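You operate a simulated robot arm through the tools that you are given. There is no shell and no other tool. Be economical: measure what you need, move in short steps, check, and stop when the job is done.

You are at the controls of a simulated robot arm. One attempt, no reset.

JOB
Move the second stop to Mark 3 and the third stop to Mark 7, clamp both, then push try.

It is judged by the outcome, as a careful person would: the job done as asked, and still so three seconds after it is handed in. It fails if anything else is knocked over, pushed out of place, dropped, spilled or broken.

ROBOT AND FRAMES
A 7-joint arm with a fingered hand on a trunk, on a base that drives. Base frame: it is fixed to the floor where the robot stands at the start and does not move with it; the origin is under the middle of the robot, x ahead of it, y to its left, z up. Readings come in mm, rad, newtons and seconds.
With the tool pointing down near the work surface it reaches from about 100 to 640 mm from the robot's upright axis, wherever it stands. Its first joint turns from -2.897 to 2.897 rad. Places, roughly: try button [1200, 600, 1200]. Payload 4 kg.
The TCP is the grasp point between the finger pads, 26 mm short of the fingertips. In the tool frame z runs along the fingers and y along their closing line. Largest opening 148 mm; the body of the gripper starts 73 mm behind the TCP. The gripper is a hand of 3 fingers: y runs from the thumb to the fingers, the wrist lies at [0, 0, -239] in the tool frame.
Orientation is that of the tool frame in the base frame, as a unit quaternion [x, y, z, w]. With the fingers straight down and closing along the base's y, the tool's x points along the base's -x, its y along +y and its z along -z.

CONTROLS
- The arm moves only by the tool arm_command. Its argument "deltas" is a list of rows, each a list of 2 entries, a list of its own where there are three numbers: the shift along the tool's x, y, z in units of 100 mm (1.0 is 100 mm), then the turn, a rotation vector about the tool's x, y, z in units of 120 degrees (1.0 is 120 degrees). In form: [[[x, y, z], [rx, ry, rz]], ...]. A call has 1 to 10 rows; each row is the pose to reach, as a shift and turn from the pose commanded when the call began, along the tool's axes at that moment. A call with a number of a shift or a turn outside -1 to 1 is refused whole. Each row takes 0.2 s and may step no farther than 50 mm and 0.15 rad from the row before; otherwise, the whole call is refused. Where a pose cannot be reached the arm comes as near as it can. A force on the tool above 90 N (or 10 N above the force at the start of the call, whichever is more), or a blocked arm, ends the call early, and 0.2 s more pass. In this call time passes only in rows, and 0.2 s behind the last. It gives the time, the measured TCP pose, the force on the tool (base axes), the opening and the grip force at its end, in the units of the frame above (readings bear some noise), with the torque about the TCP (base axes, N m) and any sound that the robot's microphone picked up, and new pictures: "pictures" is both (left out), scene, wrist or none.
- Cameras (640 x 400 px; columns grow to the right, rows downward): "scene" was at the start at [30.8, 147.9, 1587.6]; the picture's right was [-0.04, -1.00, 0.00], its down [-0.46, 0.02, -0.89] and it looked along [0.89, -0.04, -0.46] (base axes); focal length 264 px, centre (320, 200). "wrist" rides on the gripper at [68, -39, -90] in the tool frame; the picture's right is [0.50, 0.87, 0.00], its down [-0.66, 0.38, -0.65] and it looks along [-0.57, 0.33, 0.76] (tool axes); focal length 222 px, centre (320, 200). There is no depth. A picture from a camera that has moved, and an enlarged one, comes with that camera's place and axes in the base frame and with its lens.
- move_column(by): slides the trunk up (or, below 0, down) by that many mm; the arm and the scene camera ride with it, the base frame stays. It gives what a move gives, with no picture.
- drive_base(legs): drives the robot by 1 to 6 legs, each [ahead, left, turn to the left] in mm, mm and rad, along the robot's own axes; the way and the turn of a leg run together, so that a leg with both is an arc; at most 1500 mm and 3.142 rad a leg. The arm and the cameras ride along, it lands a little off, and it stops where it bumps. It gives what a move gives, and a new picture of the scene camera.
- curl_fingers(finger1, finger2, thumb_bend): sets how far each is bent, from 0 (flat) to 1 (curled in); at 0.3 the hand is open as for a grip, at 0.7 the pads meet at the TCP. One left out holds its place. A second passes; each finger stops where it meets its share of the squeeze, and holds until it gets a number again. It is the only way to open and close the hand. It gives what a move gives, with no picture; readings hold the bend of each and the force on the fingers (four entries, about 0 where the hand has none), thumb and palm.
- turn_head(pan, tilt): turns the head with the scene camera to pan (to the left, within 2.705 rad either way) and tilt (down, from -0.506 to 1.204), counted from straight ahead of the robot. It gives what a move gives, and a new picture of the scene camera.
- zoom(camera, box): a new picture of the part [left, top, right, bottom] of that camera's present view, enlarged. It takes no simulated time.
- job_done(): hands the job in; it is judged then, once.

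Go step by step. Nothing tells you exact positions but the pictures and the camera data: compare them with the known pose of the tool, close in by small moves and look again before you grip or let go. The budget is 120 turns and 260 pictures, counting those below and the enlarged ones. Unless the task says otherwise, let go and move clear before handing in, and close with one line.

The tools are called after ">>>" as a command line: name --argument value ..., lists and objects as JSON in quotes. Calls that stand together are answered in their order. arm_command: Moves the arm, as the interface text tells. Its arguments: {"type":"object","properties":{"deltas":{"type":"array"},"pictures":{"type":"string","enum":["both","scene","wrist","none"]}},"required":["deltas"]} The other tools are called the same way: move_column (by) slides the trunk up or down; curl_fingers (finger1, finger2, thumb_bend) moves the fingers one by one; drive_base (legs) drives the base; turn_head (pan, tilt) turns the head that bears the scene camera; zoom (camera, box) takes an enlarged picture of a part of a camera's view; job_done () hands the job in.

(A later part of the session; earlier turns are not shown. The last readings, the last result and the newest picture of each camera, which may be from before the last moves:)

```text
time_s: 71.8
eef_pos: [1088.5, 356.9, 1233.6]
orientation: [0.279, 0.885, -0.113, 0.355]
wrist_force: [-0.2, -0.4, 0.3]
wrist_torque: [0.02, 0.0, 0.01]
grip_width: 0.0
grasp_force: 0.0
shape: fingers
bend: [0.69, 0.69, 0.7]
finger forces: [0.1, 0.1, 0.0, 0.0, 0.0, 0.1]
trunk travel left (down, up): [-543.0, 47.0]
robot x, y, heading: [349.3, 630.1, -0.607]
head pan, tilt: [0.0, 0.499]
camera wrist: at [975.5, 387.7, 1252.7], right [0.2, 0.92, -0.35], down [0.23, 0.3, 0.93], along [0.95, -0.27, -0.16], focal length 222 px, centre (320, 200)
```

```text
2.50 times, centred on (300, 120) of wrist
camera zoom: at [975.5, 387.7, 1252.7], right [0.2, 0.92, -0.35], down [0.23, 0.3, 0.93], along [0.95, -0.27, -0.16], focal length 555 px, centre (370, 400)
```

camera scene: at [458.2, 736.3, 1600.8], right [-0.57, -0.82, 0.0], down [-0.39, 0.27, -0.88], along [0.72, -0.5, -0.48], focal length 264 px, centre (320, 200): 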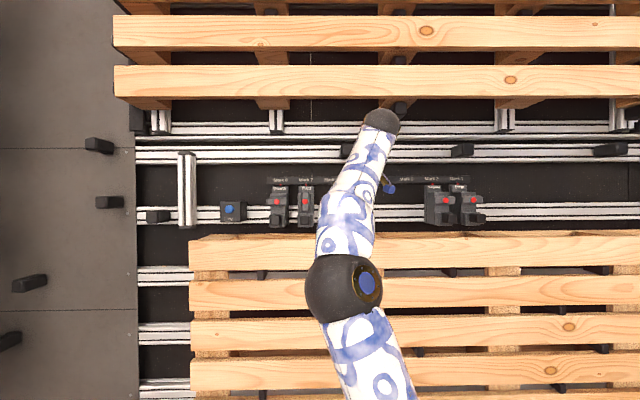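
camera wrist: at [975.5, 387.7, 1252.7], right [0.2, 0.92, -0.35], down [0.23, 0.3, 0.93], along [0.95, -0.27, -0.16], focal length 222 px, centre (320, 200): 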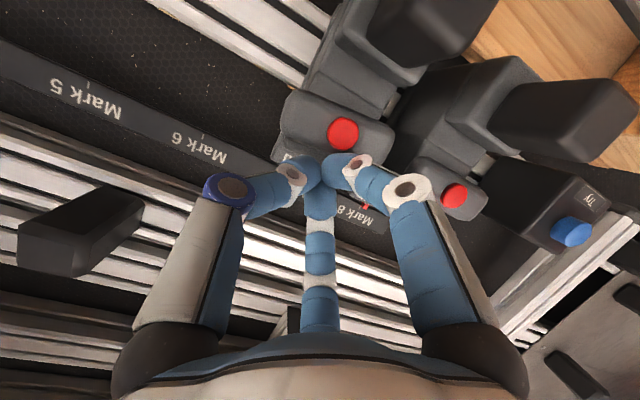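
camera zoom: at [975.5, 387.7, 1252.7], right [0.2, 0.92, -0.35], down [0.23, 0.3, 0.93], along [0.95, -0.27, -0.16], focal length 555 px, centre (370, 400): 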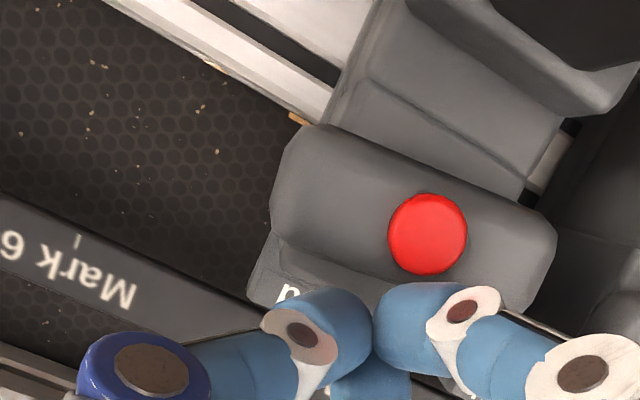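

The wing snapped back to the crosswise (clamped) position with little force. I'll retreat to the right and check that the pointer is still on Mark 7.

>>> arm_command --deltas '[[[-0.3, 0, -0.2], [0, 0, 0]], [[-0.55, -0.2, -0.35], [0, 0, 0]], [[-0.55, -0.6, -0.35], [0, 0, 0]], [[-0.55, -1.0, -0.35], [0, 0, 0]]]' --pictures "none"

>>> arm_command --deltas '[[[0, -0.4, 0], [0, 0, 0]], [[0, -0.8, 0], [0, 0, 0]]]' --pictures "scene"

>>> zoom --camera "scene" --box '[260, 165, 340, 225]'

>>> zoom --camera "scene" --box '[292, 172, 318, 190]'

```text
time_s: 72.8
eef_pos: [1039.5, 268.3, 1292.2]
orientation: [0.277, 0.886, -0.111, 0.355]
wrist_force: [-0.2, 1.0, 0.2]
wrist_torque: [-0.04, 0.01, 0.0]
grip_width: 0.0
grasp_force: 0.1
shape: fingers
bend: [0.69, 0.69, 0.7]
finger forces: [0.0, 0.1, 0.0, 0.1, 0.0, 0.0]
out of reach, approached as far as the arm can: row 1, 2, 3, 4
trunk travel left (down, up): [-543.0, 47.0]
robot x, y, heading: [343.4, 630.6, -0.606]
head pan, tilt: [0.0, 0.499]
```

```text
time_s: 73.4
eef_pos: [991.3, 200.6, 1291.4]
orientation: [0.277, 0.885, -0.112, 0.356]
wrist_force: [0.6, -0.4, 0.4]
wrist_torque: [0.01, 0.01, 0.03]
grip_width: 0.3
grasp_force: 0.1
shape: fingers
bend: [0.69, 0.69, 0.7]
finger forces: [0.0, 0.1, 0.1, 0.0, 0.0, 0.0]
trunk travel left (down, up): [-543.0, 47.0]
robot x, y, heading: [345.8, 629.3, -0.607]
head pan, tilt: [0.0, 0.499]
camera scene: at [458.0, 735.8, 1600.8], right [-0.57, -0.82, 0.0], down [-0.39, 0.27, -0.88], along [0.72, -0.5, -0.48], focal length 264 px, centre (320, 200)
```

scene: 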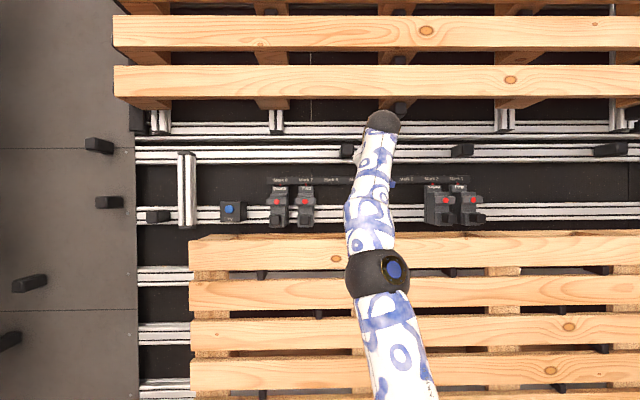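

```text
6.67 times, centred on (300, 195) of scene
camera zoom: at [458.0, 735.8, 1600.8], right [-0.57, -0.82, 0.0], down [-0.39, 0.27, -0.88], along [0.72, -0.5, -0.48], focal length 1760 px, centre (453, 233)
```

zoom: 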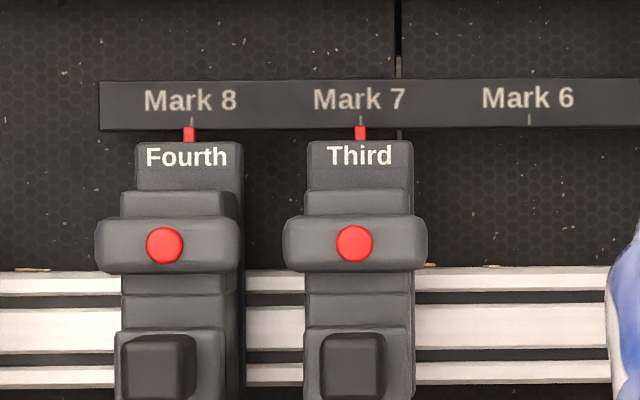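

```text
16.00 times, centred on (305, 181) of scene
camera zoom: at [458.0, 735.8, 1600.8], right [-0.57, -0.82, 0.0], down [-0.39, 0.27, -0.88], along [0.72, -0.5, -0.48], focal length 4224 px, centre (560, 504)
```

zoom: 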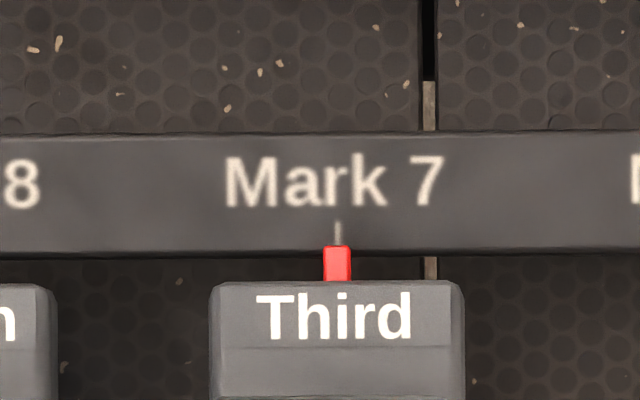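

The third stop is clamped on Mark 7. Now for the second stop: I'll retract the hand and drive 225 mm to the right.

>>> arm_command --deltas '[[[0, 0, -0.3], [0, 0, 0]], [[0, 0, -0.6], [0, 0, 0]]]' --pictures "none"

>>> drive_base --legs '[[0, -225, 0]]'

>>> arm_command --deltas '[[[0, 0, 0], [0, 0, 0]]]' --pictures "wrist"

```text
time_s: 74.0
eef_pos: [957.2, 226.0, 1334.7]
orientation: [0.277, 0.886, -0.111, 0.355]
wrist_force: [0.1, 0.6, 0.0]
wrist_torque: [0.01, 0.0, 0.01]
grip_width: 0.0
grasp_force: 0.0
shape: fingers
bend: [0.69, 0.69, 0.7]
finger forces: [0.0, 0.0, 0.0, 0.0, 0.1, 0.1]
trunk travel left (down, up): [-543.0, 47.0]
robot x, y, heading: [348.9, 630.4, -0.606]
head pan, tilt: [0.0, 0.499]
```

```text
time_s: 75.7
eef_pos: [822.5, 30.9, 1334.4]
orientation: [0.28, 0.884, -0.112, 0.356]
wrist_force: [-0.4, -0.7, 0.8]
wrist_torque: [0.0, -0.03, -0.01]
grip_width: 0.0
grasp_force: 0.1
shape: fingers
bend: [0.69, 0.69, 0.7]
finger forces: [0.0, 0.0, 0.0, 0.1, 0.0, 0.0]
trunk travel left (down, up): [-543.0, 47.0]
robot x, y, heading: [216.6, 439.4, -0.614]
head pan, tilt: [0.0, 0.499]
camera scene: at [325.5, 544.8, 1600.8], right [-0.58, -0.82, 0.0], down [-0.39, 0.28, -0.88], along [0.72, -0.51, -0.48], focal length 264 px, centre (320, 200)
```

scene: 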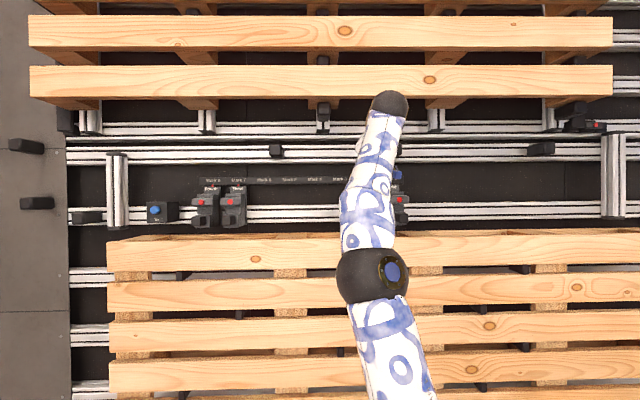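

```text
time_s: 76.1
eef_pos: [823.5, 33.0, 1335.0]
orientation: [0.28, 0.884, -0.113, 0.356]
wrist_force: [0.0, 0.1, -0.2]
wrist_torque: [-0.02, 0.01, 0.03]
grip_width: 0.0
grasp_force: 0.0
shape: fingers
bend: [0.69, 0.69, 0.7]
finger forces: [0.1, 0.0, 0.0, 0.0, 0.0, 0.1]
trunk travel left (down, up): [-543.0, 47.0]
robot x, y, heading: [215.2, 441.2, -0.615]
head pan, tilt: [0.0, 0.499]
camera wrist: at [709.3, 63.8, 1353.4], right [0.2, 0.92, -0.35], down [0.23, 0.3, 0.93], along [0.95, -0.27, -0.15], focal length 222 px, centre (320, 200)
```

wrist: 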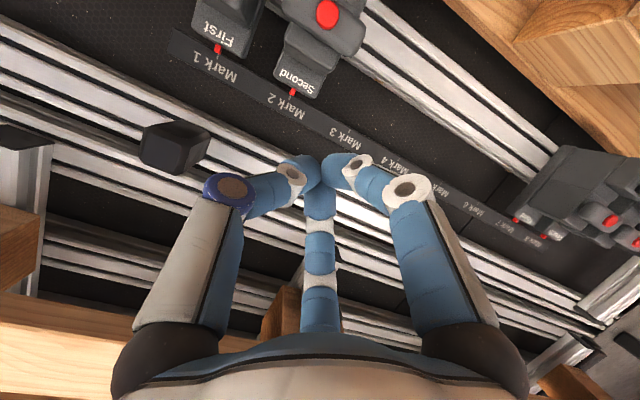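

The second stop's red cap is at L≈462, z≈1198, matching the expectation. I'll repeat the sequence that opened the third: descend over the left wing and press down.

>>> arm_command --deltas '[[[0.2, -0.03, 0.2], [0, 0, 0]], [[0.4, -0.065, 0.4], [0, 0, 0]], [[0.55, -0.065, 0.6], [0, 0, 0]]]' --pictures "none"

>>> arm_command --deltas '[[[-0.17, 0, 0.167], [0, 0, 0]], [[-0.1, 0, 0.239], [0, 0, 0]], [[-0.03, 0, 0.311], [0, 0, 0]]]' --pictures "wrist"

>>> zoom --camera "wrist" --box '[200, 40, 400, 200]'

```text
time_s: 76.9
eef_pos: [818.9, 25.8, 1253.2]
orientation: [0.28, 0.884, -0.114, 0.355]
wrist_force: [0.8, -0.7, 0.3]
wrist_torque: [0.02, -0.03, 0.01]
grip_width: 0.0
grasp_force: 0.0
shape: fingers
bend: [0.69, 0.69, 0.7]
finger forces: [0.0, 0.0, 0.0, 0.0, 0.0, 0.1]
trunk travel left (down, up): [-543.0, 47.0]
robot x, y, heading: [213.7, 435.3, -0.616]
head pan, tilt: [0.0, 0.499]
```

```text
time_s: 77.7
eef_pos: [839.5, 10.6, 1233.7]
orientation: [0.281, 0.884, -0.113, 0.356]
wrist_force: [-0.1, -0.1, 0.0]
wrist_torque: [0.0, 0.04, 0.01]
grip_width: 0.0
grasp_force: 0.1
shape: fingers
bend: [0.69, 0.69, 0.7]
finger forces: [0.1, 0.1, 0.1, 0.0, 0.0, 0.0]
trunk travel left (down, up): [-543.0, 47.0]
robot x, y, heading: [214.0, 438.2, -0.612]
head pan, tilt: [0.0, 0.499]
camera wrist: at [726.4, 44.2, 1251.9], right [0.2, 0.92, -0.35], down [0.23, 0.3, 0.93], along [0.95, -0.27, -0.15], focal length 222 px, centre (320, 200)
```

wrist: 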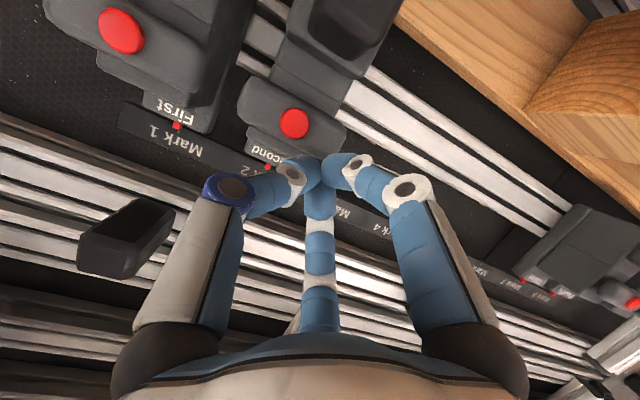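

```text
2.50 times, centred on (300, 120) of wrist
camera zoom: at [726.4, 44.2, 1251.9], right [0.2, 0.92, -0.35], down [0.23, 0.3, 0.93], along [0.95, -0.27, -0.15], focal length 555 px, centre (370, 400)
```

zoom: 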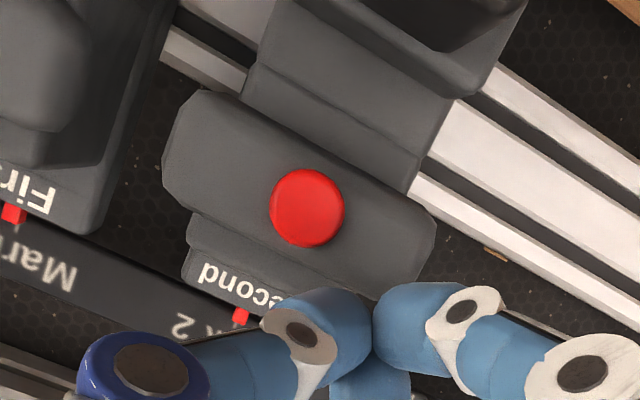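

Same relative placement as before. I'll press down the left wing in the same steps.

>>> arm_command --deltas '[[[0.07, 0, 0.072], [0, 0, 0]], [[0.139, 0, 0.144], [0, 0, 0]], [[0.209, 0, 0.216], [0, 0, 0]], [[0.243, 0, 0.252], [0, 0, 0]]]' --pictures "none"

>>> arm_command --deltas '[[[0.07, -0.03, 0.04], [0, 0, 0]], [[0.133, -0.07, 0.08], [0, 0, 0]]]' --pictures "wrist"

>>> zoom --camera "wrist" --box '[200, 60, 400, 220]'

```text
time_s: 78.7
eef_pos: [833.4, 13.4, 1204.0]
orientation: [0.28, 0.883, -0.114, 0.359]
wrist_force: [-22.3, 12.4, 21.5]
wrist_torque: [-0.18, 0.0, -0.2]
grip_width: 0.0
grasp_force: 22.5
shape: fingers
bend: [0.69, 0.72, 0.71]
finger forces: [0.1, 18.0, 0.0, 0.0, 27.2, 0.0]
trunk travel left (down, up): [-543.0, 47.0]
robot x, y, heading: [216.0, 438.5, -0.617]
head pan, tilt: [0.0, 0.499]
```

```text
time_s: 79.3
eef_pos: [823.6, 12.3, 1188.8]
orientation: [0.281, 0.883, -0.114, 0.36]
wrist_force: [-33.3, 15.4, 30.2]
wrist_torque: [-0.23, 0.07, -0.27]
grip_width: 0.0
grasp_force: 31.2
shape: fingers
bend: [0.69, 0.72, 0.72]
finger forces: [0.1, 22.7, 0.1, 0.0, 40.2, 0.0]
trunk travel left (down, up): [-543.0, 47.0]
robot x, y, heading: [212.4, 437.7, -0.612]
head pan, tilt: [0.0, 0.499]
camera wrist: at [710.6, 43.7, 1207.7], right [0.21, 0.91, -0.35], down [0.23, 0.3, 0.93], along [0.95, -0.27, -0.15], focal length 222 px, centre (320, 200)
```

wrist: 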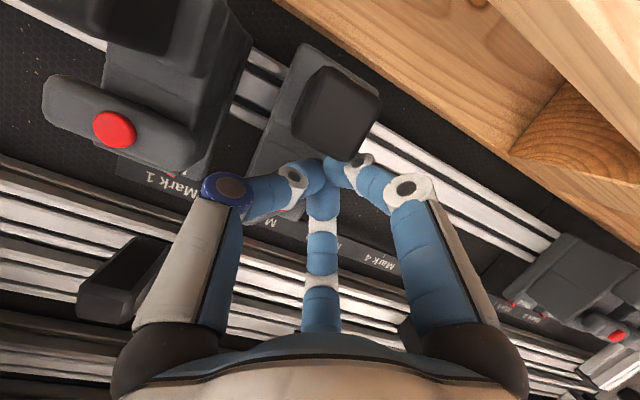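

```text
2.50 times, centred on (300, 140) of wrist
camera zoom: at [710.6, 43.7, 1207.7], right [0.21, 0.91, -0.35], down [0.23, 0.3, 0.93], along [0.95, -0.27, -0.15], focal length 555 px, centre (370, 350)
```

zoom: 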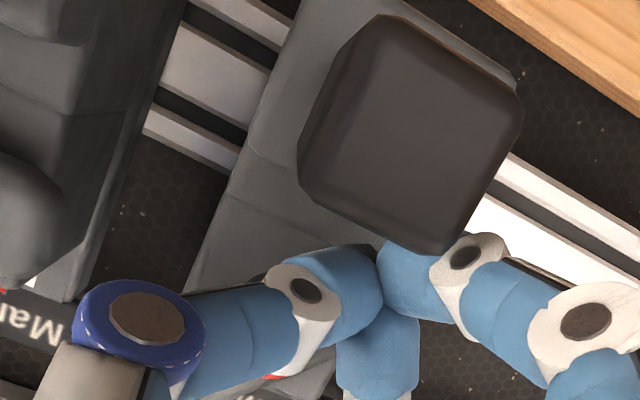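

The wing is hidden behind the fingers, so I'll withdraw and look.

>>> arm_command --deltas '[[[-0.1, 0.1, -0.2], [0, 0, 0]], [[-0.3, 0.1, -0.5], [0, 0, 0]], [[-0.3, 0.0, -0.7], [0, 0, 0]]]' --pictures "wrist"

>>> zoom --camera "wrist" --box '[200, 30, 400, 190]'

```text
time_s: 80.1
eef_pos: [809.0, 23.2, 1252.7]
orientation: [0.28, 0.884, -0.112, 0.356]
wrist_force: [-0.5, -0.2, -0.3]
wrist_torque: [0.0, 0.04, 0.01]
grip_width: 0.2
grasp_force: 0.0
shape: fingers
bend: [0.69, 0.7, 0.7]
finger forces: [0.0, 0.0, 0.0, 0.0, 0.1, 0.0]
trunk travel left (down, up): [-543.0, 47.0]
robot x, y, heading: [214.2, 437.7, -0.615]
head pan, tilt: [0.0, 0.499]
camera wrist: at [696.3, 56.7, 1272.4], right [0.2, 0.92, -0.35], down [0.23, 0.3, 0.93], along [0.95, -0.27, -0.15], focal length 222 px, centre (320, 200)
```

wrist: 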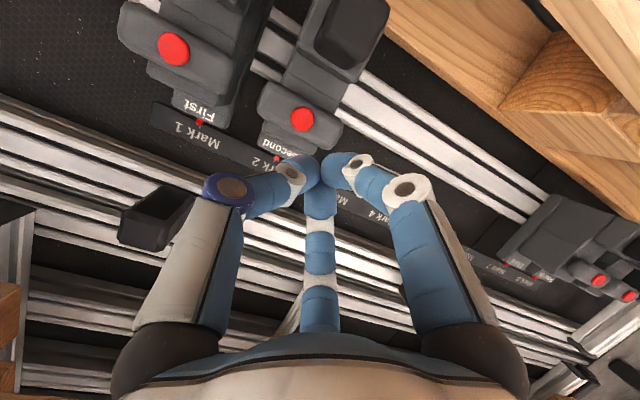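

```text
2.50 times, centred on (300, 110) of wrist
camera zoom: at [696.3, 56.7, 1272.4], right [0.2, 0.92, -0.35], down [0.23, 0.3, 0.93], along [0.95, -0.27, -0.15], focal length 555 px, centre (370, 425)
```

zoom: 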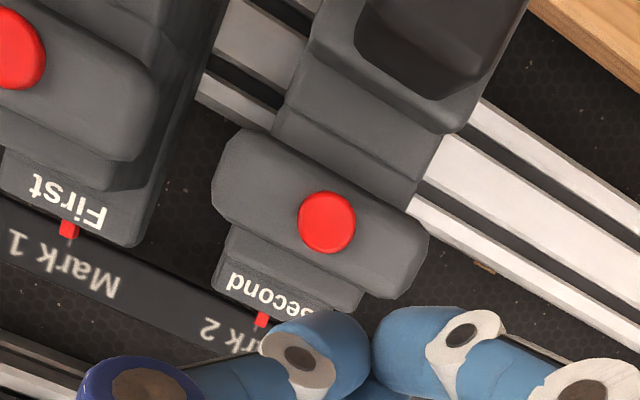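

The wing didn't turn because the tips slid off its front. I'll go in about 7 mm deeper and a touch further left, then press down again.

>>> arm_command --deltas '[[[-0.15, 0.05, 0.14], [0, 0, 0]], [[-0.29, 0.1, 0.28], [0, 0, 0]], [[-0.17, 0.1, 0.4], [0, 0, 0]]]' --pictures "none"

>>> arm_command --deltas '[[[0.07, 0, 0.072], [0, 0, 0]], [[0.139, 0, 0.144], [0, 0, 0]]]' --pictures "wrist"

>>> zoom --camera "wrist" --box '[200, 60, 400, 220]'

```text
time_s: 80.9
eef_pos: [847.6, 9.9, 1235.4]
orientation: [0.281, 0.884, -0.112, 0.355]
wrist_force: [0.0, -0.5, -0.3]
wrist_torque: [0.0, 0.01, -0.02]
grip_width: 0.6
grasp_force: 0.0
shape: fingers
bend: [0.69, 0.7, 0.7]
finger forces: [0.1, 0.0, 0.0, 0.0, 0.0, 0.0]
trunk travel left (down, up): [-543.0, 47.0]
robot x, y, heading: [214.2, 439.1, -0.613]
head pan, tilt: [0.0, 0.499]
```

```text
time_s: 81.5
eef_pos: [847.0, 13.3, 1220.7]
orientation: [0.279, 0.884, -0.113, 0.357]
wrist_force: [-7.8, 10.0, 11.8]
wrist_torque: [0.08, 0.11, 0.06]
grip_width: 0.1
grasp_force: 11.0
shape: fingers
bend: [0.71, 0.7, 0.71]
finger forces: [14.3, 0.0, 0.0, 0.0, 7.9, 0.0]
trunk travel left (down, up): [-543.0, 47.0]
robot x, y, heading: [212.1, 437.7, -0.609]
head pan, tilt: [0.0, 0.499]
camera wrist: at [733.7, 44.8, 1238.3], right [0.2, 0.92, -0.35], down [0.23, 0.3, 0.93], along [0.95, -0.27, -0.15], focal length 222 px, centre (320, 200)
```

wrist: 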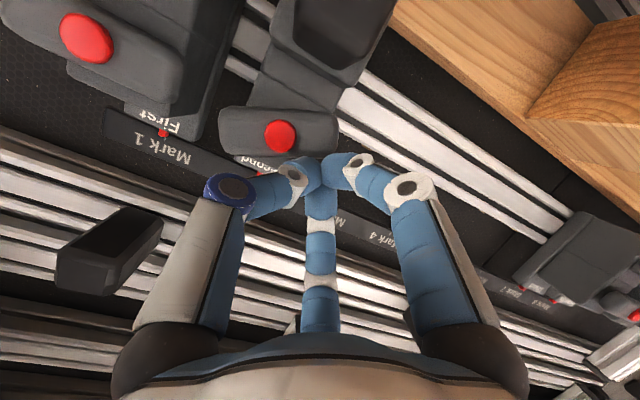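

```text
2.50 times, centred on (300, 140) of wrist
camera zoom: at [733.7, 44.8, 1238.3], right [0.2, 0.92, -0.35], down [0.23, 0.3, 0.93], along [0.95, -0.27, -0.15], focal length 555 px, centre (370, 350)
```

zoom: 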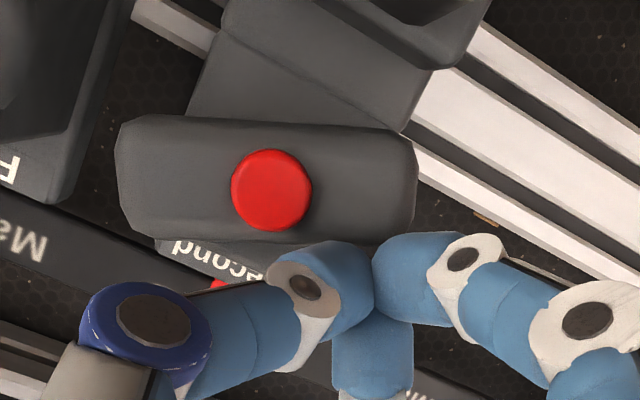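

It's turning this time. I'll continue downward along the arc.

>>> arm_command --deltas '[[[0.07, 0, 0.072], [0, 0, 0]], [[0.139, -0.01, 0.14], [0, 0, 0]]]' --pictures "none"

>>> arm_command --deltas '[[[0.07, -0.03, 0.04], [0, 0, 0]], [[0.133, -0.07, 0.08], [0, 0, 0]]]' --pictures "wrist"

>>> zoom --camera "wrist" --box '[200, 60, 400, 220]'

```text
time_s: 82.1
eef_pos: [847.9, 10.9, 1198.1]
orientation: [0.279, 0.885, -0.113, 0.356]
wrist_force: [0.1, 9.9, 5.6]
wrist_torque: [-0.06, -0.01, 0.01]
grip_width: 0.0
grasp_force: 7.8
shape: fingers
bend: [0.69, 0.69, 0.72]
finger forces: [0.0, 0.0, 0.0, 0.1, 15.7, 0.0]
trunk travel left (down, up): [-543.0, 47.0]
robot x, y, heading: [213.7, 437.3, -0.611]
head pan, tilt: [0.0, 0.499]
```

```text
time_s: 82.7
eef_pos: [840.8, 8.2, 1185.4]
orientation: [0.279, 0.884, -0.113, 0.357]
wrist_force: [1.5, 15.4, 11.7]
wrist_torque: [-0.07, -0.03, 0.02]
grip_width: 0.0
grasp_force: 12.3
shape: fingers
bend: [0.68, 0.68, 0.75]
finger forces: [0.0, 0.0, 0.0, 0.1, 24.1, 0.0]
trunk travel left (down, up): [-543.0, 47.0]
robot x, y, heading: [211.4, 441.8, -0.611]
head pan, tilt: [0.0, 0.499]
camera wrist: at [727.6, 41.2, 1203.5], right [0.2, 0.92, -0.35], down [0.23, 0.3, 0.92], along [0.95, -0.27, -0.15], focal length 222 px, centre (320, 200)
```

wrist: 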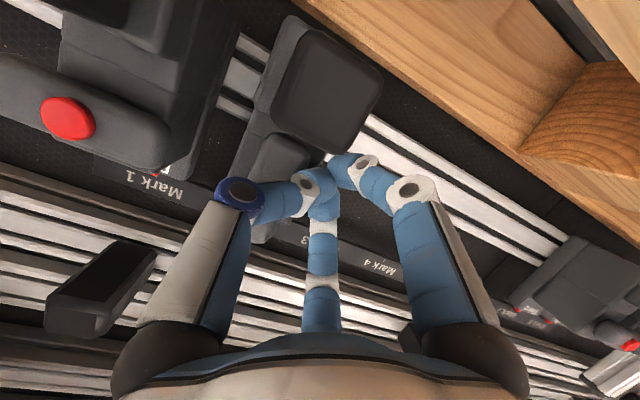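

```text
2.50 times, centred on (300, 140) of wrist
camera zoom: at [727.6, 41.2, 1203.5], right [0.2, 0.92, -0.35], down [0.23, 0.3, 0.92], along [0.95, -0.27, -0.15], focal length 555 px, centre (370, 350)
```

zoom: 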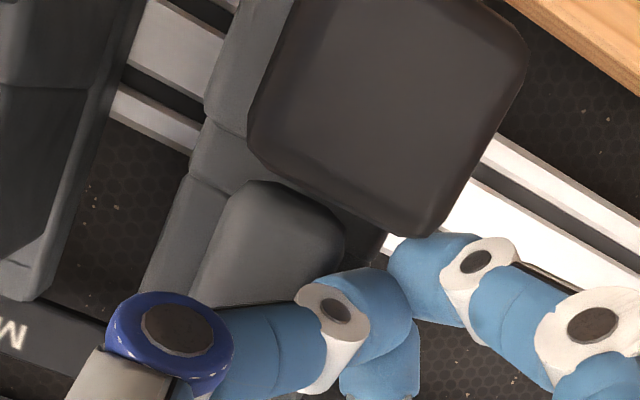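

The wing looks upright. I'll withdraw and confirm.

>>> arm_command --deltas '[[[-0.1, 0.1, -0.2], [0, 0, 0]], [[-0.3, 0.1, -0.5], [0, 0, 0]], [[-0.3, 0.0, -0.7], [0, 0, 0]]]' --pictures "wrist"

>>> zoom --camera "wrist" --box '[180, 30, 380, 190]'

```text
time_s: 83.5
eef_pos: [818.1, 19.6, 1255.2]
orientation: [0.281, 0.884, -0.113, 0.356]
wrist_force: [0.7, -0.4, -0.3]
wrist_torque: [0.05, -0.01, -0.04]
grip_width: 0.0
grasp_force: 0.1
shape: fingers
bend: [0.69, 0.69, 0.7]
finger forces: [0.0, 0.0, 0.0, 0.0, 0.1, 0.0]
trunk travel left (down, up): [-543.0, 47.0]
robot x, y, heading: [214.8, 439.0, -0.616]
head pan, tilt: [0.0, 0.499]
camera wrist: at [704.3, 52.0, 1273.5], right [0.2, 0.92, -0.35], down [0.23, 0.3, 0.93], along [0.95, -0.27, -0.15], focal length 222 px, centre (320, 200)
```

wrist: 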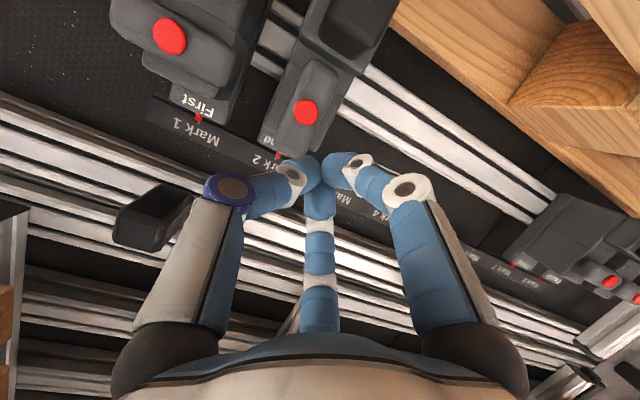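

```text
2.50 times, centred on (280, 110) of wrist
camera zoom: at [704.3, 52.0, 1273.5], right [0.2, 0.92, -0.35], down [0.23, 0.3, 0.93], along [0.95, -0.27, -0.15], focal length 555 px, centre (420, 425)
```

zoom: 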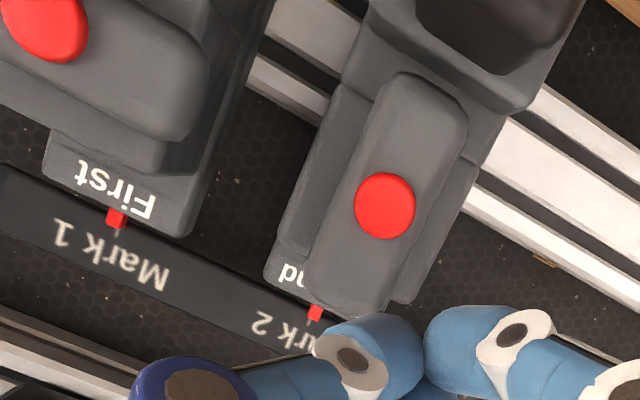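

The second stop is released too. I'll back off, open to 0.5 and line up with its black handle (L≈461).

>>> arm_command --deltas '[[[0.25, -0.05, -0.15], [0, 0, 0]], [[0.5, -0.12, -0.3], [0, 0, 0]], [[0.8, -0.21, -0.32], [0, 0, 0]]]' --pictures "none"

>>> curl_fingers --finger1 0.5 --finger2 0.5 --thumb_bend 0.5

>>> arm_command --deltas '[[[0, 0, 0.2], [0, 0, 0]], [[0, 0, 0.4], [0, 0, 0]], [[0, 0, 0.55], [0, 0, 0]]]' --pictures "wrist"

```text
time_s: 84.3
eef_pos: [739.8, 48.3, 1222.1]
orientation: [0.28, 0.884, -0.113, 0.356]
wrist_force: [-0.2, 0.4, -0.8]
wrist_torque: [0.01, -0.01, -0.01]
grip_width: 0.0
grasp_force: 0.1
shape: fingers
bend: [0.69, 0.69, 0.7]
finger forces: [0.0, 0.1, 0.0, 0.0, 0.0, 0.0]
trunk travel left (down, up): [-543.0, 47.0]
robot x, y, heading: [212.8, 441.5, -0.616]
head pan, tilt: [0.0, 0.499]
```

```text
time_s: 85.3
eef_pos: [740.0, 51.1, 1221.8]
orientation: [0.28, 0.885, -0.112, 0.355]
wrist_force: [0.3, 1.2, -0.2]
wrist_torque: [-0.03, 0.02, 0.01]
grip_width: 61.3
grasp_force: 0.0
shape: fingers
bend: [0.5, 0.5, 0.5]
finger forces: [0.0, 0.0, 0.1, 0.0, 0.1, 0.0]
trunk travel left (down, up): [-543.0, 47.0]
robot x, y, heading: [212.5, 436.1, -0.616]
head pan, tilt: [0.0, 0.499]
```

```text
time_s: 86.1
eef_pos: [771.1, 26.4, 1180.1]
orientation: [0.28, 0.885, -0.113, 0.355]
wrist_force: [0.3, 0.6, 0.4]
wrist_torque: [0.0, 0.01, 0.02]
grip_width: 61.8
grasp_force: 0.1
shape: fingers
bend: [0.5, 0.5, 0.5]
finger forces: [0.0, 0.1, 0.0, 0.1, 0.0, 0.0]
trunk travel left (down, up): [-543.0, 47.0]
robot x, y, heading: [214.5, 437.2, -0.616]
head pan, tilt: [0.0, 0.499]
camera wrist: at [657.9, 59.2, 1199.5], right [0.2, 0.92, -0.35], down [0.23, 0.3, 0.93], along [0.95, -0.27, -0.15], focal length 222 px, centre (320, 200)
```

wrist: 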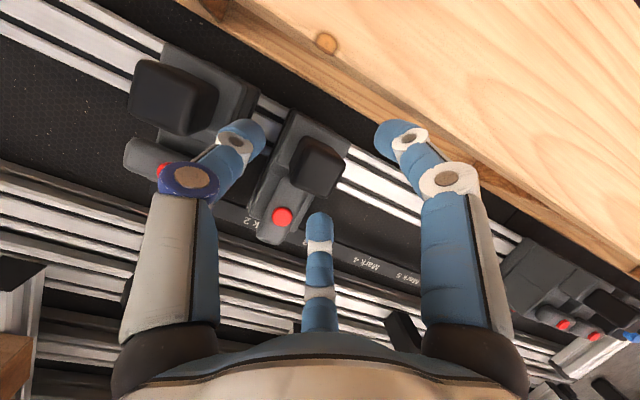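

Alignment matches the earlier grip. I'll advance, close, and slide left about 93 mm.

>>> arm_command --deltas '[[[0, 0, 0.14], [0, 0, 0]], [[0.0, 0, 0.26], [0, 0, 0]]]' --pictures "none"

>>> curl_fingers --finger1 0.63 --finger2 0.63 --thumb_bend 0.63

>>> arm_command --deltas '[[[0, 0.15, 0], [0, 0, 0]], [[0, 0.35, 0], [0, 0, 0]], [[0, 0.55, 0], [0, 0, 0]], [[0, 0.75, 0], [0, 0, 0]], [[0, 0.93, 0], [0, 0, 0]]]'

>>> zoom --camera "scene" --box '[310, 165, 390, 225]'

```text
time_s: 86.7
eef_pos: [787.5, 16.9, 1161.6]
orientation: [0.28, 0.884, -0.113, 0.356]
wrist_force: [0.3, 0.7, 0.7]
wrist_torque: [0.02, 0.02, 0.0]
grip_width: 61.4
grasp_force: 0.1
shape: fingers
bend: [0.5, 0.5, 0.5]
finger forces: [0.0, 0.0, 0.0, 0.1, 0.0, 0.1]
trunk travel left (down, up): [-543.0, 47.0]
robot x, y, heading: [215.3, 439.1, -0.612]
head pan, tilt: [0.0, 0.499]
```

```text
time_s: 87.7
eef_pos: [786.9, 17.2, 1162.4]
orientation: [0.28, 0.884, -0.113, 0.356]
wrist_force: [4.5, -1.1, 5.5]
wrist_torque: [-0.09, -0.25, 0.03]
grip_width: 22.5
grasp_force: 4.6
shape: fingers
bend: [0.63, 0.56, 0.62]
finger forces: [0.0, 7.8, 0.0, 0.0, 1.4, 0.1]
trunk travel left (down, up): [-543.0, 47.0]
robot x, y, heading: [216.3, 440.1, -0.617]
head pan, tilt: [0.0, 0.499]
```

```text
time_s: 88.9
eef_pos: [839.8, 93.4, 1163.0]
orientation: [0.279, 0.885, -0.112, 0.356]
wrist_force: [-2.4, 2.7, -0.2]
wrist_torque: [-0.01, 0.02, 0.09]
grip_width: 25.0
grasp_force: 4.5
shape: fingers
bend: [0.63, 0.62, 0.61]
finger forces: [0.1, 5.0, 0.1, 0.0, 3.6, 0.1]
trunk travel left (down, up): [-543.0, 47.0]
robot x, y, heading: [216.2, 440.2, -0.606]
head pan, tilt: [0.0, 0.499]
camera scene: at [325.5, 546.0, 1600.7], right [-0.58, -0.82, 0.0], down [-0.39, 0.28, -0.88], along [0.72, -0.51, -0.48], focal length 264 px, centre (320, 200)
camera wrist: at [727.0, 125.8, 1181.2], right [0.2, 0.92, -0.35], down [0.23, 0.3, 0.93], along [0.95, -0.27, -0.15], focal length 222 px, centre (320, 200)
```

scene: 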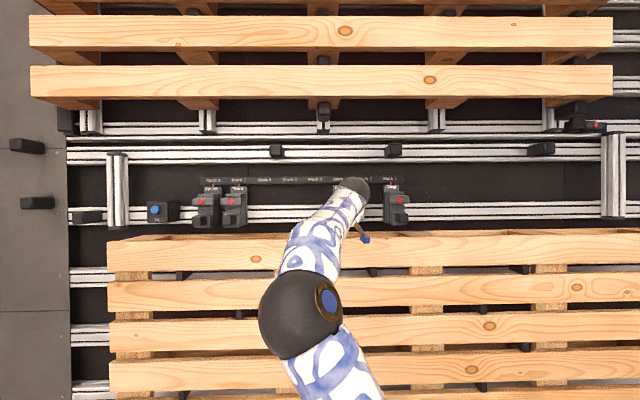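
wrist: 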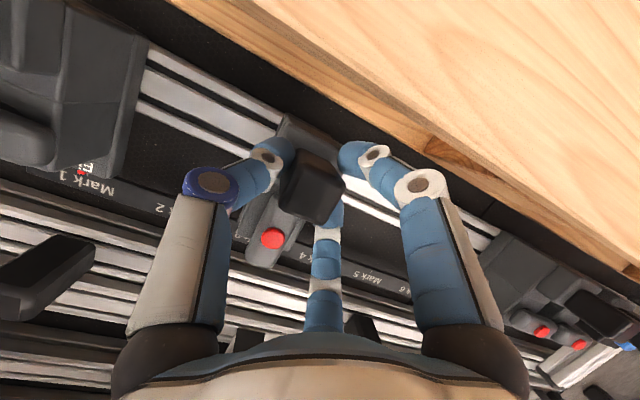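

```text
6.67 times, centred on (350, 195) of scene
camera zoom: at [325.5, 546.0, 1600.7], right [-0.58, -0.82, 0.0], down [-0.39, 0.28, -0.88], along [0.72, -0.51, -0.48], focal length 1760 px, centre (120, 233)
```

zoom: 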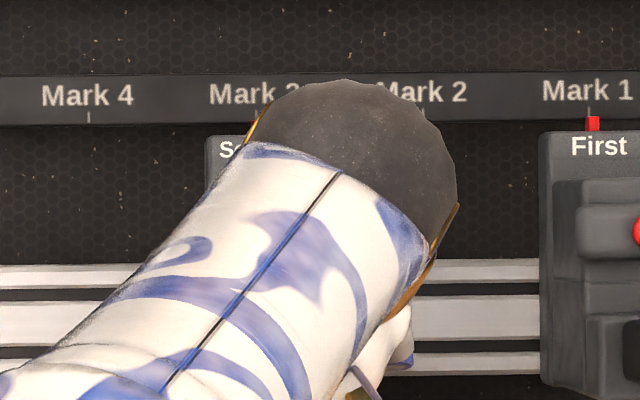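

Part of Mark 3 and the second's pointer is visible beside the wrist. I'll zoom in.

>>> zoom --camera "scene" --box '[330, 172, 356, 190]'

```text
16.00 times, centred on (343, 181) of scene
camera zoom: at [325.5, 546.0, 1600.7], right [-0.58, -0.82, 0.0], down [-0.39, 0.28, -0.88], along [0.72, -0.51, -0.48], focal length 4224 px, centre (-48, 504)
```

zoom: 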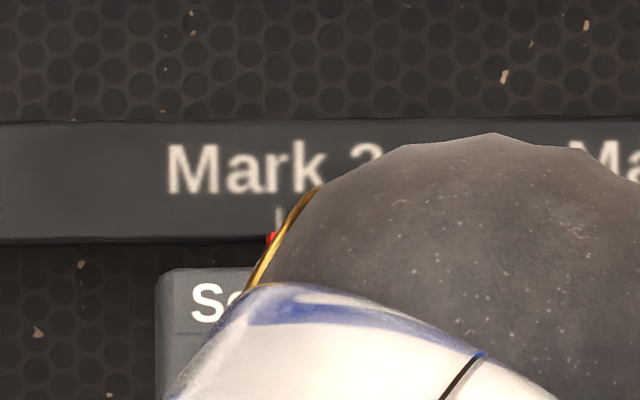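

The pointer's left edge puts its centre on the Mark 3 tick within half a millimetre. I'll release and withdraw, then check it unobstructed.

>>> curl_fingers --finger1 0.5 --finger2 0.5 --thumb_bend 0.5

>>> arm_command --deltas '[[[0, 0, -0.25], [0, 0, 0]], [[0, 0, -0.5], [0, 0, 0]], [[0, 0, -0.85], [0, 0, 0]]]' --pictures "none"

>>> curl_fingers --finger1 0.7 --finger2 0.7 --thumb_bend 0.7

>>> arm_command --deltas '[[[-0.25, 0, -0.1], [0, 0, 0]], [[-0.5, 0.2, -0.2], [0, 0, 0]], [[-0.74, 0.5, -0.1], [0, 0, 0]], [[-0.9, 0.9, 0.0], [0, 0, 0]]]' --pictures "both"

>>> zoom --camera "scene" --box '[310, 165, 390, 225]'

```text
time_s: 89.9
eef_pos: [839.8, 91.1, 1162.2]
orientation: [0.28, 0.884, -0.113, 0.356]
wrist_force: [0.2, 0.2, 0.3]
wrist_torque: [0.0, 0.01, -0.03]
grip_width: 61.4
grasp_force: 0.1
shape: fingers
bend: [0.5, 0.5, 0.5]
finger forces: [0.0, 0.0, 0.1, 0.0, 0.1, 0.1]
trunk travel left (down, up): [-543.0, 47.0]
robot x, y, heading: [213.5, 439.0, -0.618]
head pan, tilt: [0.0, 0.499]
```

```text
time_s: 90.7
eef_pos: [790.4, 128.0, 1224.5]
orientation: [0.28, 0.885, -0.113, 0.356]
wrist_force: [0.9, 0.2, 0.0]
wrist_torque: [0.02, 0.02, -0.05]
grip_width: 61.7
grasp_force: 0.0
shape: fingers
bend: [0.5, 0.5, 0.5]
finger forces: [0.0, 0.0, 0.0, 0.1, 0.0, 0.0]
trunk travel left (down, up): [-543.0, 47.0]
robot x, y, heading: [215.1, 437.6, -0.615]
head pan, tilt: [0.0, 0.499]
```

```text
time_s: 91.7
eef_pos: [790.3, 127.0, 1224.4]
orientation: [0.28, 0.885, -0.113, 0.356]
wrist_force: [0.6, -0.3, 0.4]
wrist_torque: [0.02, 0.01, 0.04]
grip_width: 0.1
grasp_force: 0.1
shape: fingers
bend: [0.69, 0.69, 0.7]
finger forces: [0.0, 0.0, 0.0, 0.0, 0.1, 0.1]
trunk travel left (down, up): [-543.0, 47.0]
robot x, y, heading: [212.1, 437.4, -0.611]
head pan, tilt: [0.0, 0.499]
```

```text
time_s: 92.7
eef_pos: [897.7, 164.5, 1286.0]
orientation: [0.281, 0.884, -0.113, 0.356]
wrist_force: [0.6, 0.8, -0.6]
wrist_torque: [-0.01, 0.03, 0.0]
grip_width: 0.0
grasp_force: 0.1
shape: fingers
bend: [0.69, 0.69, 0.7]
finger forces: [0.0, 0.0, 0.0, 0.0, 0.0, 0.1]
trunk travel left (down, up): [-543.0, 47.0]
robot x, y, heading: [212.2, 437.8, -0.613]
head pan, tilt: [0.0, 0.499]
camera scene: at [326.5, 545.3, 1600.7], right [-0.58, -0.82, 0.0], down [-0.39, 0.28, -0.88], along [0.72, -0.51, -0.48], focal length 264 px, centre (320, 200)
camera wrist: at [785.1, 196.0, 1305.0], right [0.2, 0.92, -0.35], down [0.23, 0.3, 0.93], along [0.95, -0.27, -0.15], focal length 222 px, centre (320, 200)
```

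scene: 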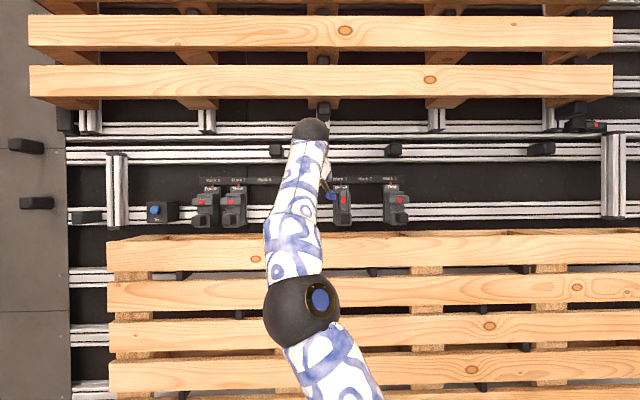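
wrist: 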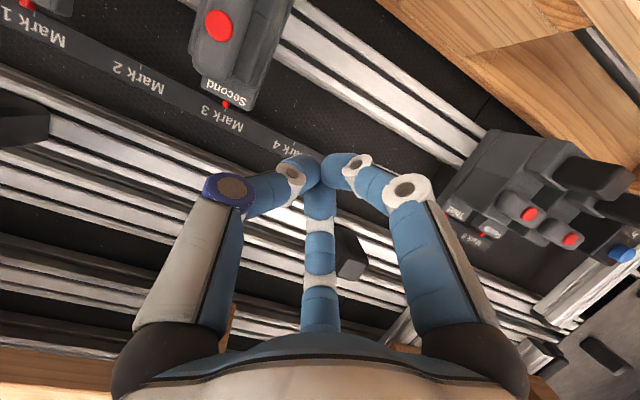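

```text
6.67 times, centred on (350, 195) of scene
camera zoom: at [326.5, 545.3, 1600.7], right [-0.58, -0.82, 0.0], down [-0.39, 0.28, -0.88], along [0.72, -0.51, -0.48], focal length 1760 px, centre (120, 233)
```

zoom: 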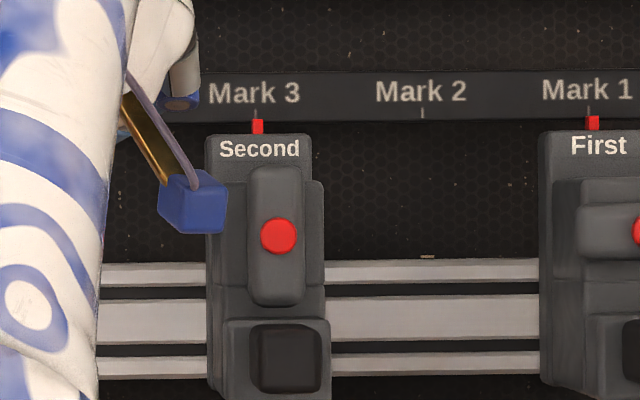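

The pointer looks on Mark 3. I'll check finely, along with First for a parallax reference.

>>> zoom --camera "scene" --box '[330, 172, 356, 190]'

>>> zoom --camera "scene" --box '[378, 172, 404, 190]'

```text
16.00 times, centred on (343, 181) of scene
camera zoom: at [326.5, 545.3, 1600.7], right [-0.58, -0.82, 0.0], down [-0.39, 0.28, -0.88], along [0.72, -0.51, -0.48], focal length 4224 px, centre (-48, 504)
```

zoom: 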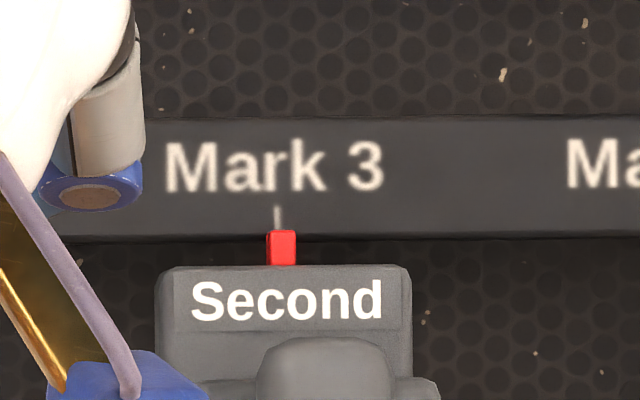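

```text
16.00 times, centred on (391, 181) of scene
camera zoom: at [326.5, 545.3, 1600.7], right [-0.58, -0.82, 0.0], down [-0.39, 0.28, -0.88], along [0.72, -0.51, -0.48], focal length 4224 px, centre (-816, 504)
```

zoom: 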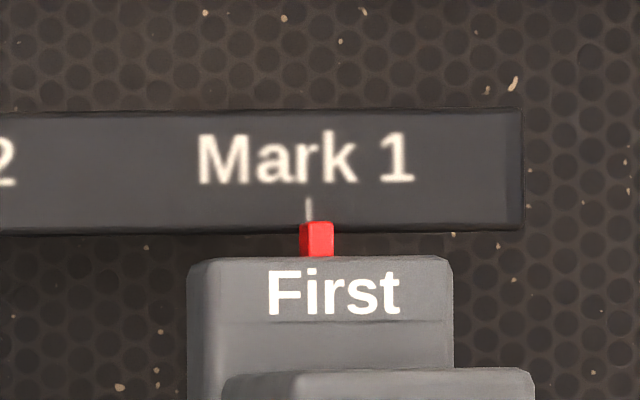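

The error is within about 0.4 mm, which is good. Now I'll clamp it the same way, approaching the left side of the upright wing's top and pushing right.

>>> arm_command --deltas '[[[0, -0.3, 0], [0, 0, 0]], [[0, -0.57, 0.0], [0, 0, 0]], [[0.01, -0.57, 0.35], [0, 0, 0]], [[0.02, -0.57, 0.68], [0, 0, 0]]]' --pictures "wrist"

>>> zoom --camera "wrist" --box '[200, 40, 400, 200]'

```text
time_s: 93.7
eef_pos: [901.7, 89.7, 1234.2]
orientation: [0.28, 0.884, -0.113, 0.356]
wrist_force: [0.8, 0.3, 0.7]
wrist_torque: [0.0, -0.01, -0.02]
grip_width: 0.0
grasp_force: 0.0
shape: fingers
bend: [0.69, 0.69, 0.7]
finger forces: [0.1, 0.0, 0.0, 0.0, 0.0, 0.0]
trunk travel left (down, up): [-543.0, 47.0]
robot x, y, heading: [215.0, 438.0, -0.613]
head pan, tilt: [0.0, 0.499]
camera wrist: at [789.6, 121.3, 1253.8], right [0.2, 0.92, -0.35], down [0.23, 0.3, 0.93], along [0.95, -0.27, -0.15], focal length 222 px, centre (320, 200)
```

wrist: 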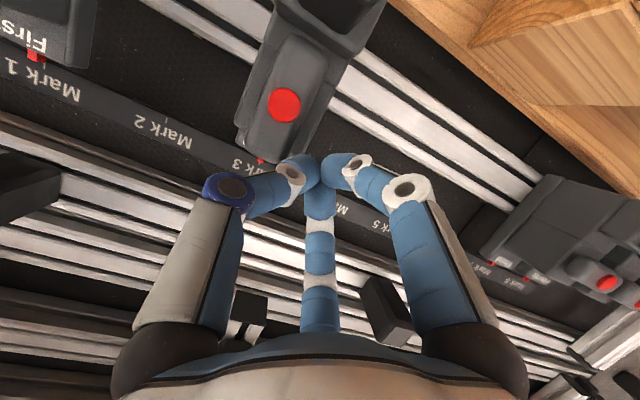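

```text
2.50 times, centred on (300, 120) of wrist
camera zoom: at [789.6, 121.3, 1253.8], right [0.2, 0.92, -0.35], down [0.23, 0.3, 0.93], along [0.95, -0.27, -0.15], focal length 555 px, centre (370, 400)
```

zoom: 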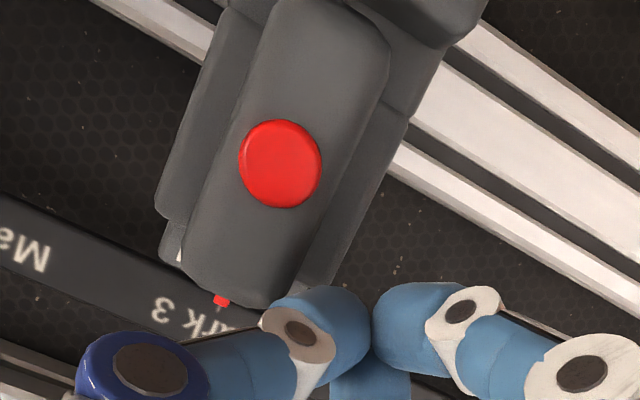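

Positioned as before. I'll push to the right in steps, 35 mm in all.

>>> arm_command --deltas '[[[0, -0.1, 0], [0, 0, 0]], [[0, -0.17, 0], [0, 0, 0]], [[0, -0.23, 0], [0, 0, 0]]]' --pictures "none"

>>> arm_command --deltas '[[[0, -0.06, 0], [0, 0, 0]], [[0, -0.12, 0], [0, 0, 0]]]' --pictures "wrist"

>>> zoom --camera "wrist" --box '[200, 40, 400, 200]'

```text
time_s: 94.5
eef_pos: [889.0, 71.7, 1235.3]
orientation: [0.279, 0.885, -0.112, 0.356]
wrist_force: [0.2, 0.5, 0.2]
wrist_torque: [-0.01, -0.01, 0.02]
grip_width: 0.3
grasp_force: 0.9
shape: fingers
bend: [0.69, 0.69, 0.7]
finger forces: [0.0, 1.3, 0.0, 0.0, 0.0, 0.1]
trunk travel left (down, up): [-543.0, 47.0]
robot x, y, heading: [215.8, 437.9, -0.611]
head pan, tilt: [0.0, 0.499]
```

```text
time_s: 95.1
eef_pos: [881.3, 62.4, 1235.4]
orientation: [0.279, 0.884, -0.112, 0.357]
wrist_force: [2.1, 2.4, 1.1]
wrist_torque: [0.0, -0.05, 0.1]
grip_width: 0.0
grasp_force: 1.9
shape: fingers
bend: [0.69, 0.67, 0.7]
finger forces: [0.0, 4.0, 0.0, 0.0, 0.0, 0.1]
trunk travel left (down, up): [-543.0, 47.0]
robot x, y, heading: [213.5, 440.5, -0.609]
head pan, tilt: [0.0, 0.499]
camera wrist: at [768.8, 94.8, 1254.8], right [0.2, 0.92, -0.35], down [0.23, 0.3, 0.93], along [0.95, -0.27, -0.15], focal length 222 px, centre (320, 200)
```

wrist: 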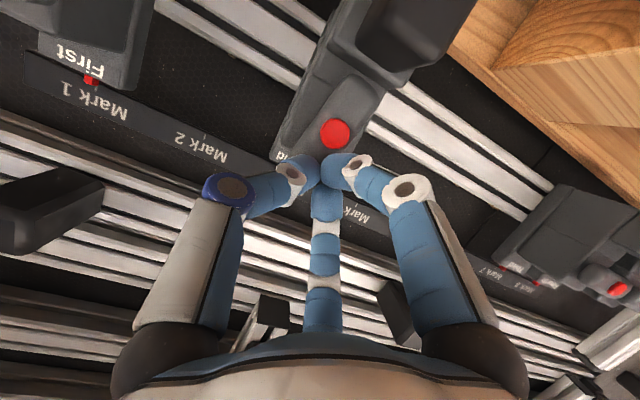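

```text
2.50 times, centred on (300, 120) of wrist
camera zoom: at [768.8, 94.8, 1254.8], right [0.2, 0.92, -0.35], down [0.23, 0.3, 0.93], along [0.95, -0.27, -0.15], focal length 555 px, centre (370, 400)
```

zoom: 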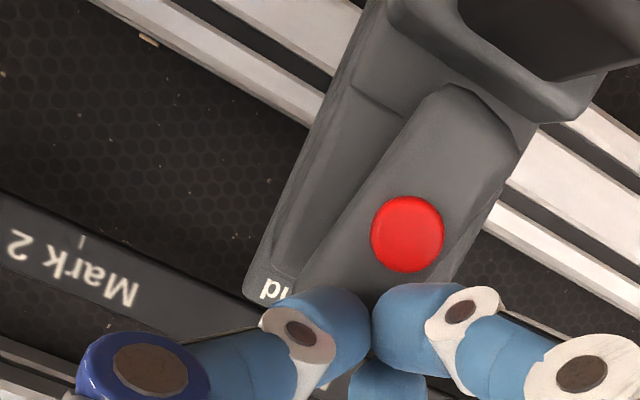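

It has started to turn (about 15°). I'll continue pushing right.

>>> arm_command --deltas '[[[0, -0.07, 0], [0, 0, 0]], [[0, -0.14, 0], [0, 0, 0]], [[0.03, -0.2, 0.03], [0, 0, 0]]]' --pictures "wrist"

>>> zoom --camera "wrist" --box '[200, 40, 400, 200]'

```text
time_s: 95.9
eef_pos: [869.8, 43.5, 1232.5]
orientation: [0.28, 0.885, -0.112, 0.356]
wrist_force: [-1.8, -1.3, 0.0]
wrist_torque: [-0.04, 0.02, -0.04]
grip_width: 0.2
grasp_force: 0.8
shape: fingers
bend: [0.69, 0.69, 0.7]
finger forces: [0.0, 0.0, 0.0, 0.0, 1.9, 0.0]
trunk travel left (down, up): [-543.0, 47.0]
robot x, y, heading: [213.6, 437.8, -0.621]
head pan, tilt: [0.0, 0.499]
camera wrist: at [756.3, 76.4, 1251.4], right [0.2, 0.92, -0.35], down [0.23, 0.3, 0.93], along [0.95, -0.27, -0.15], focal length 222 px, centre (320, 200)
```

wrist: 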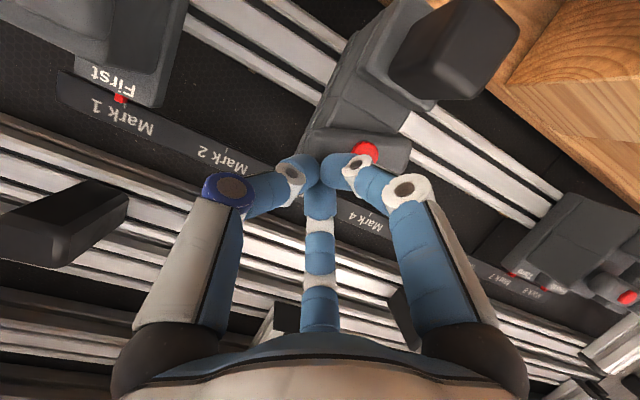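

```text
2.50 times, centred on (300, 120) of wrist
camera zoom: at [756.3, 76.4, 1251.4], right [0.2, 0.92, -0.35], down [0.23, 0.3, 0.93], along [0.95, -0.27, -0.15], focal length 555 px, centre (370, 400)
```

zoom: 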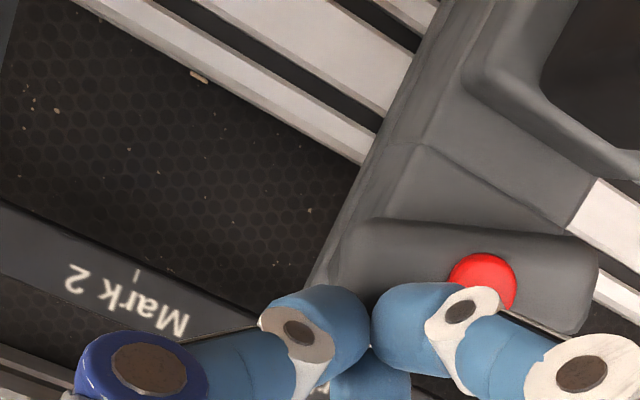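

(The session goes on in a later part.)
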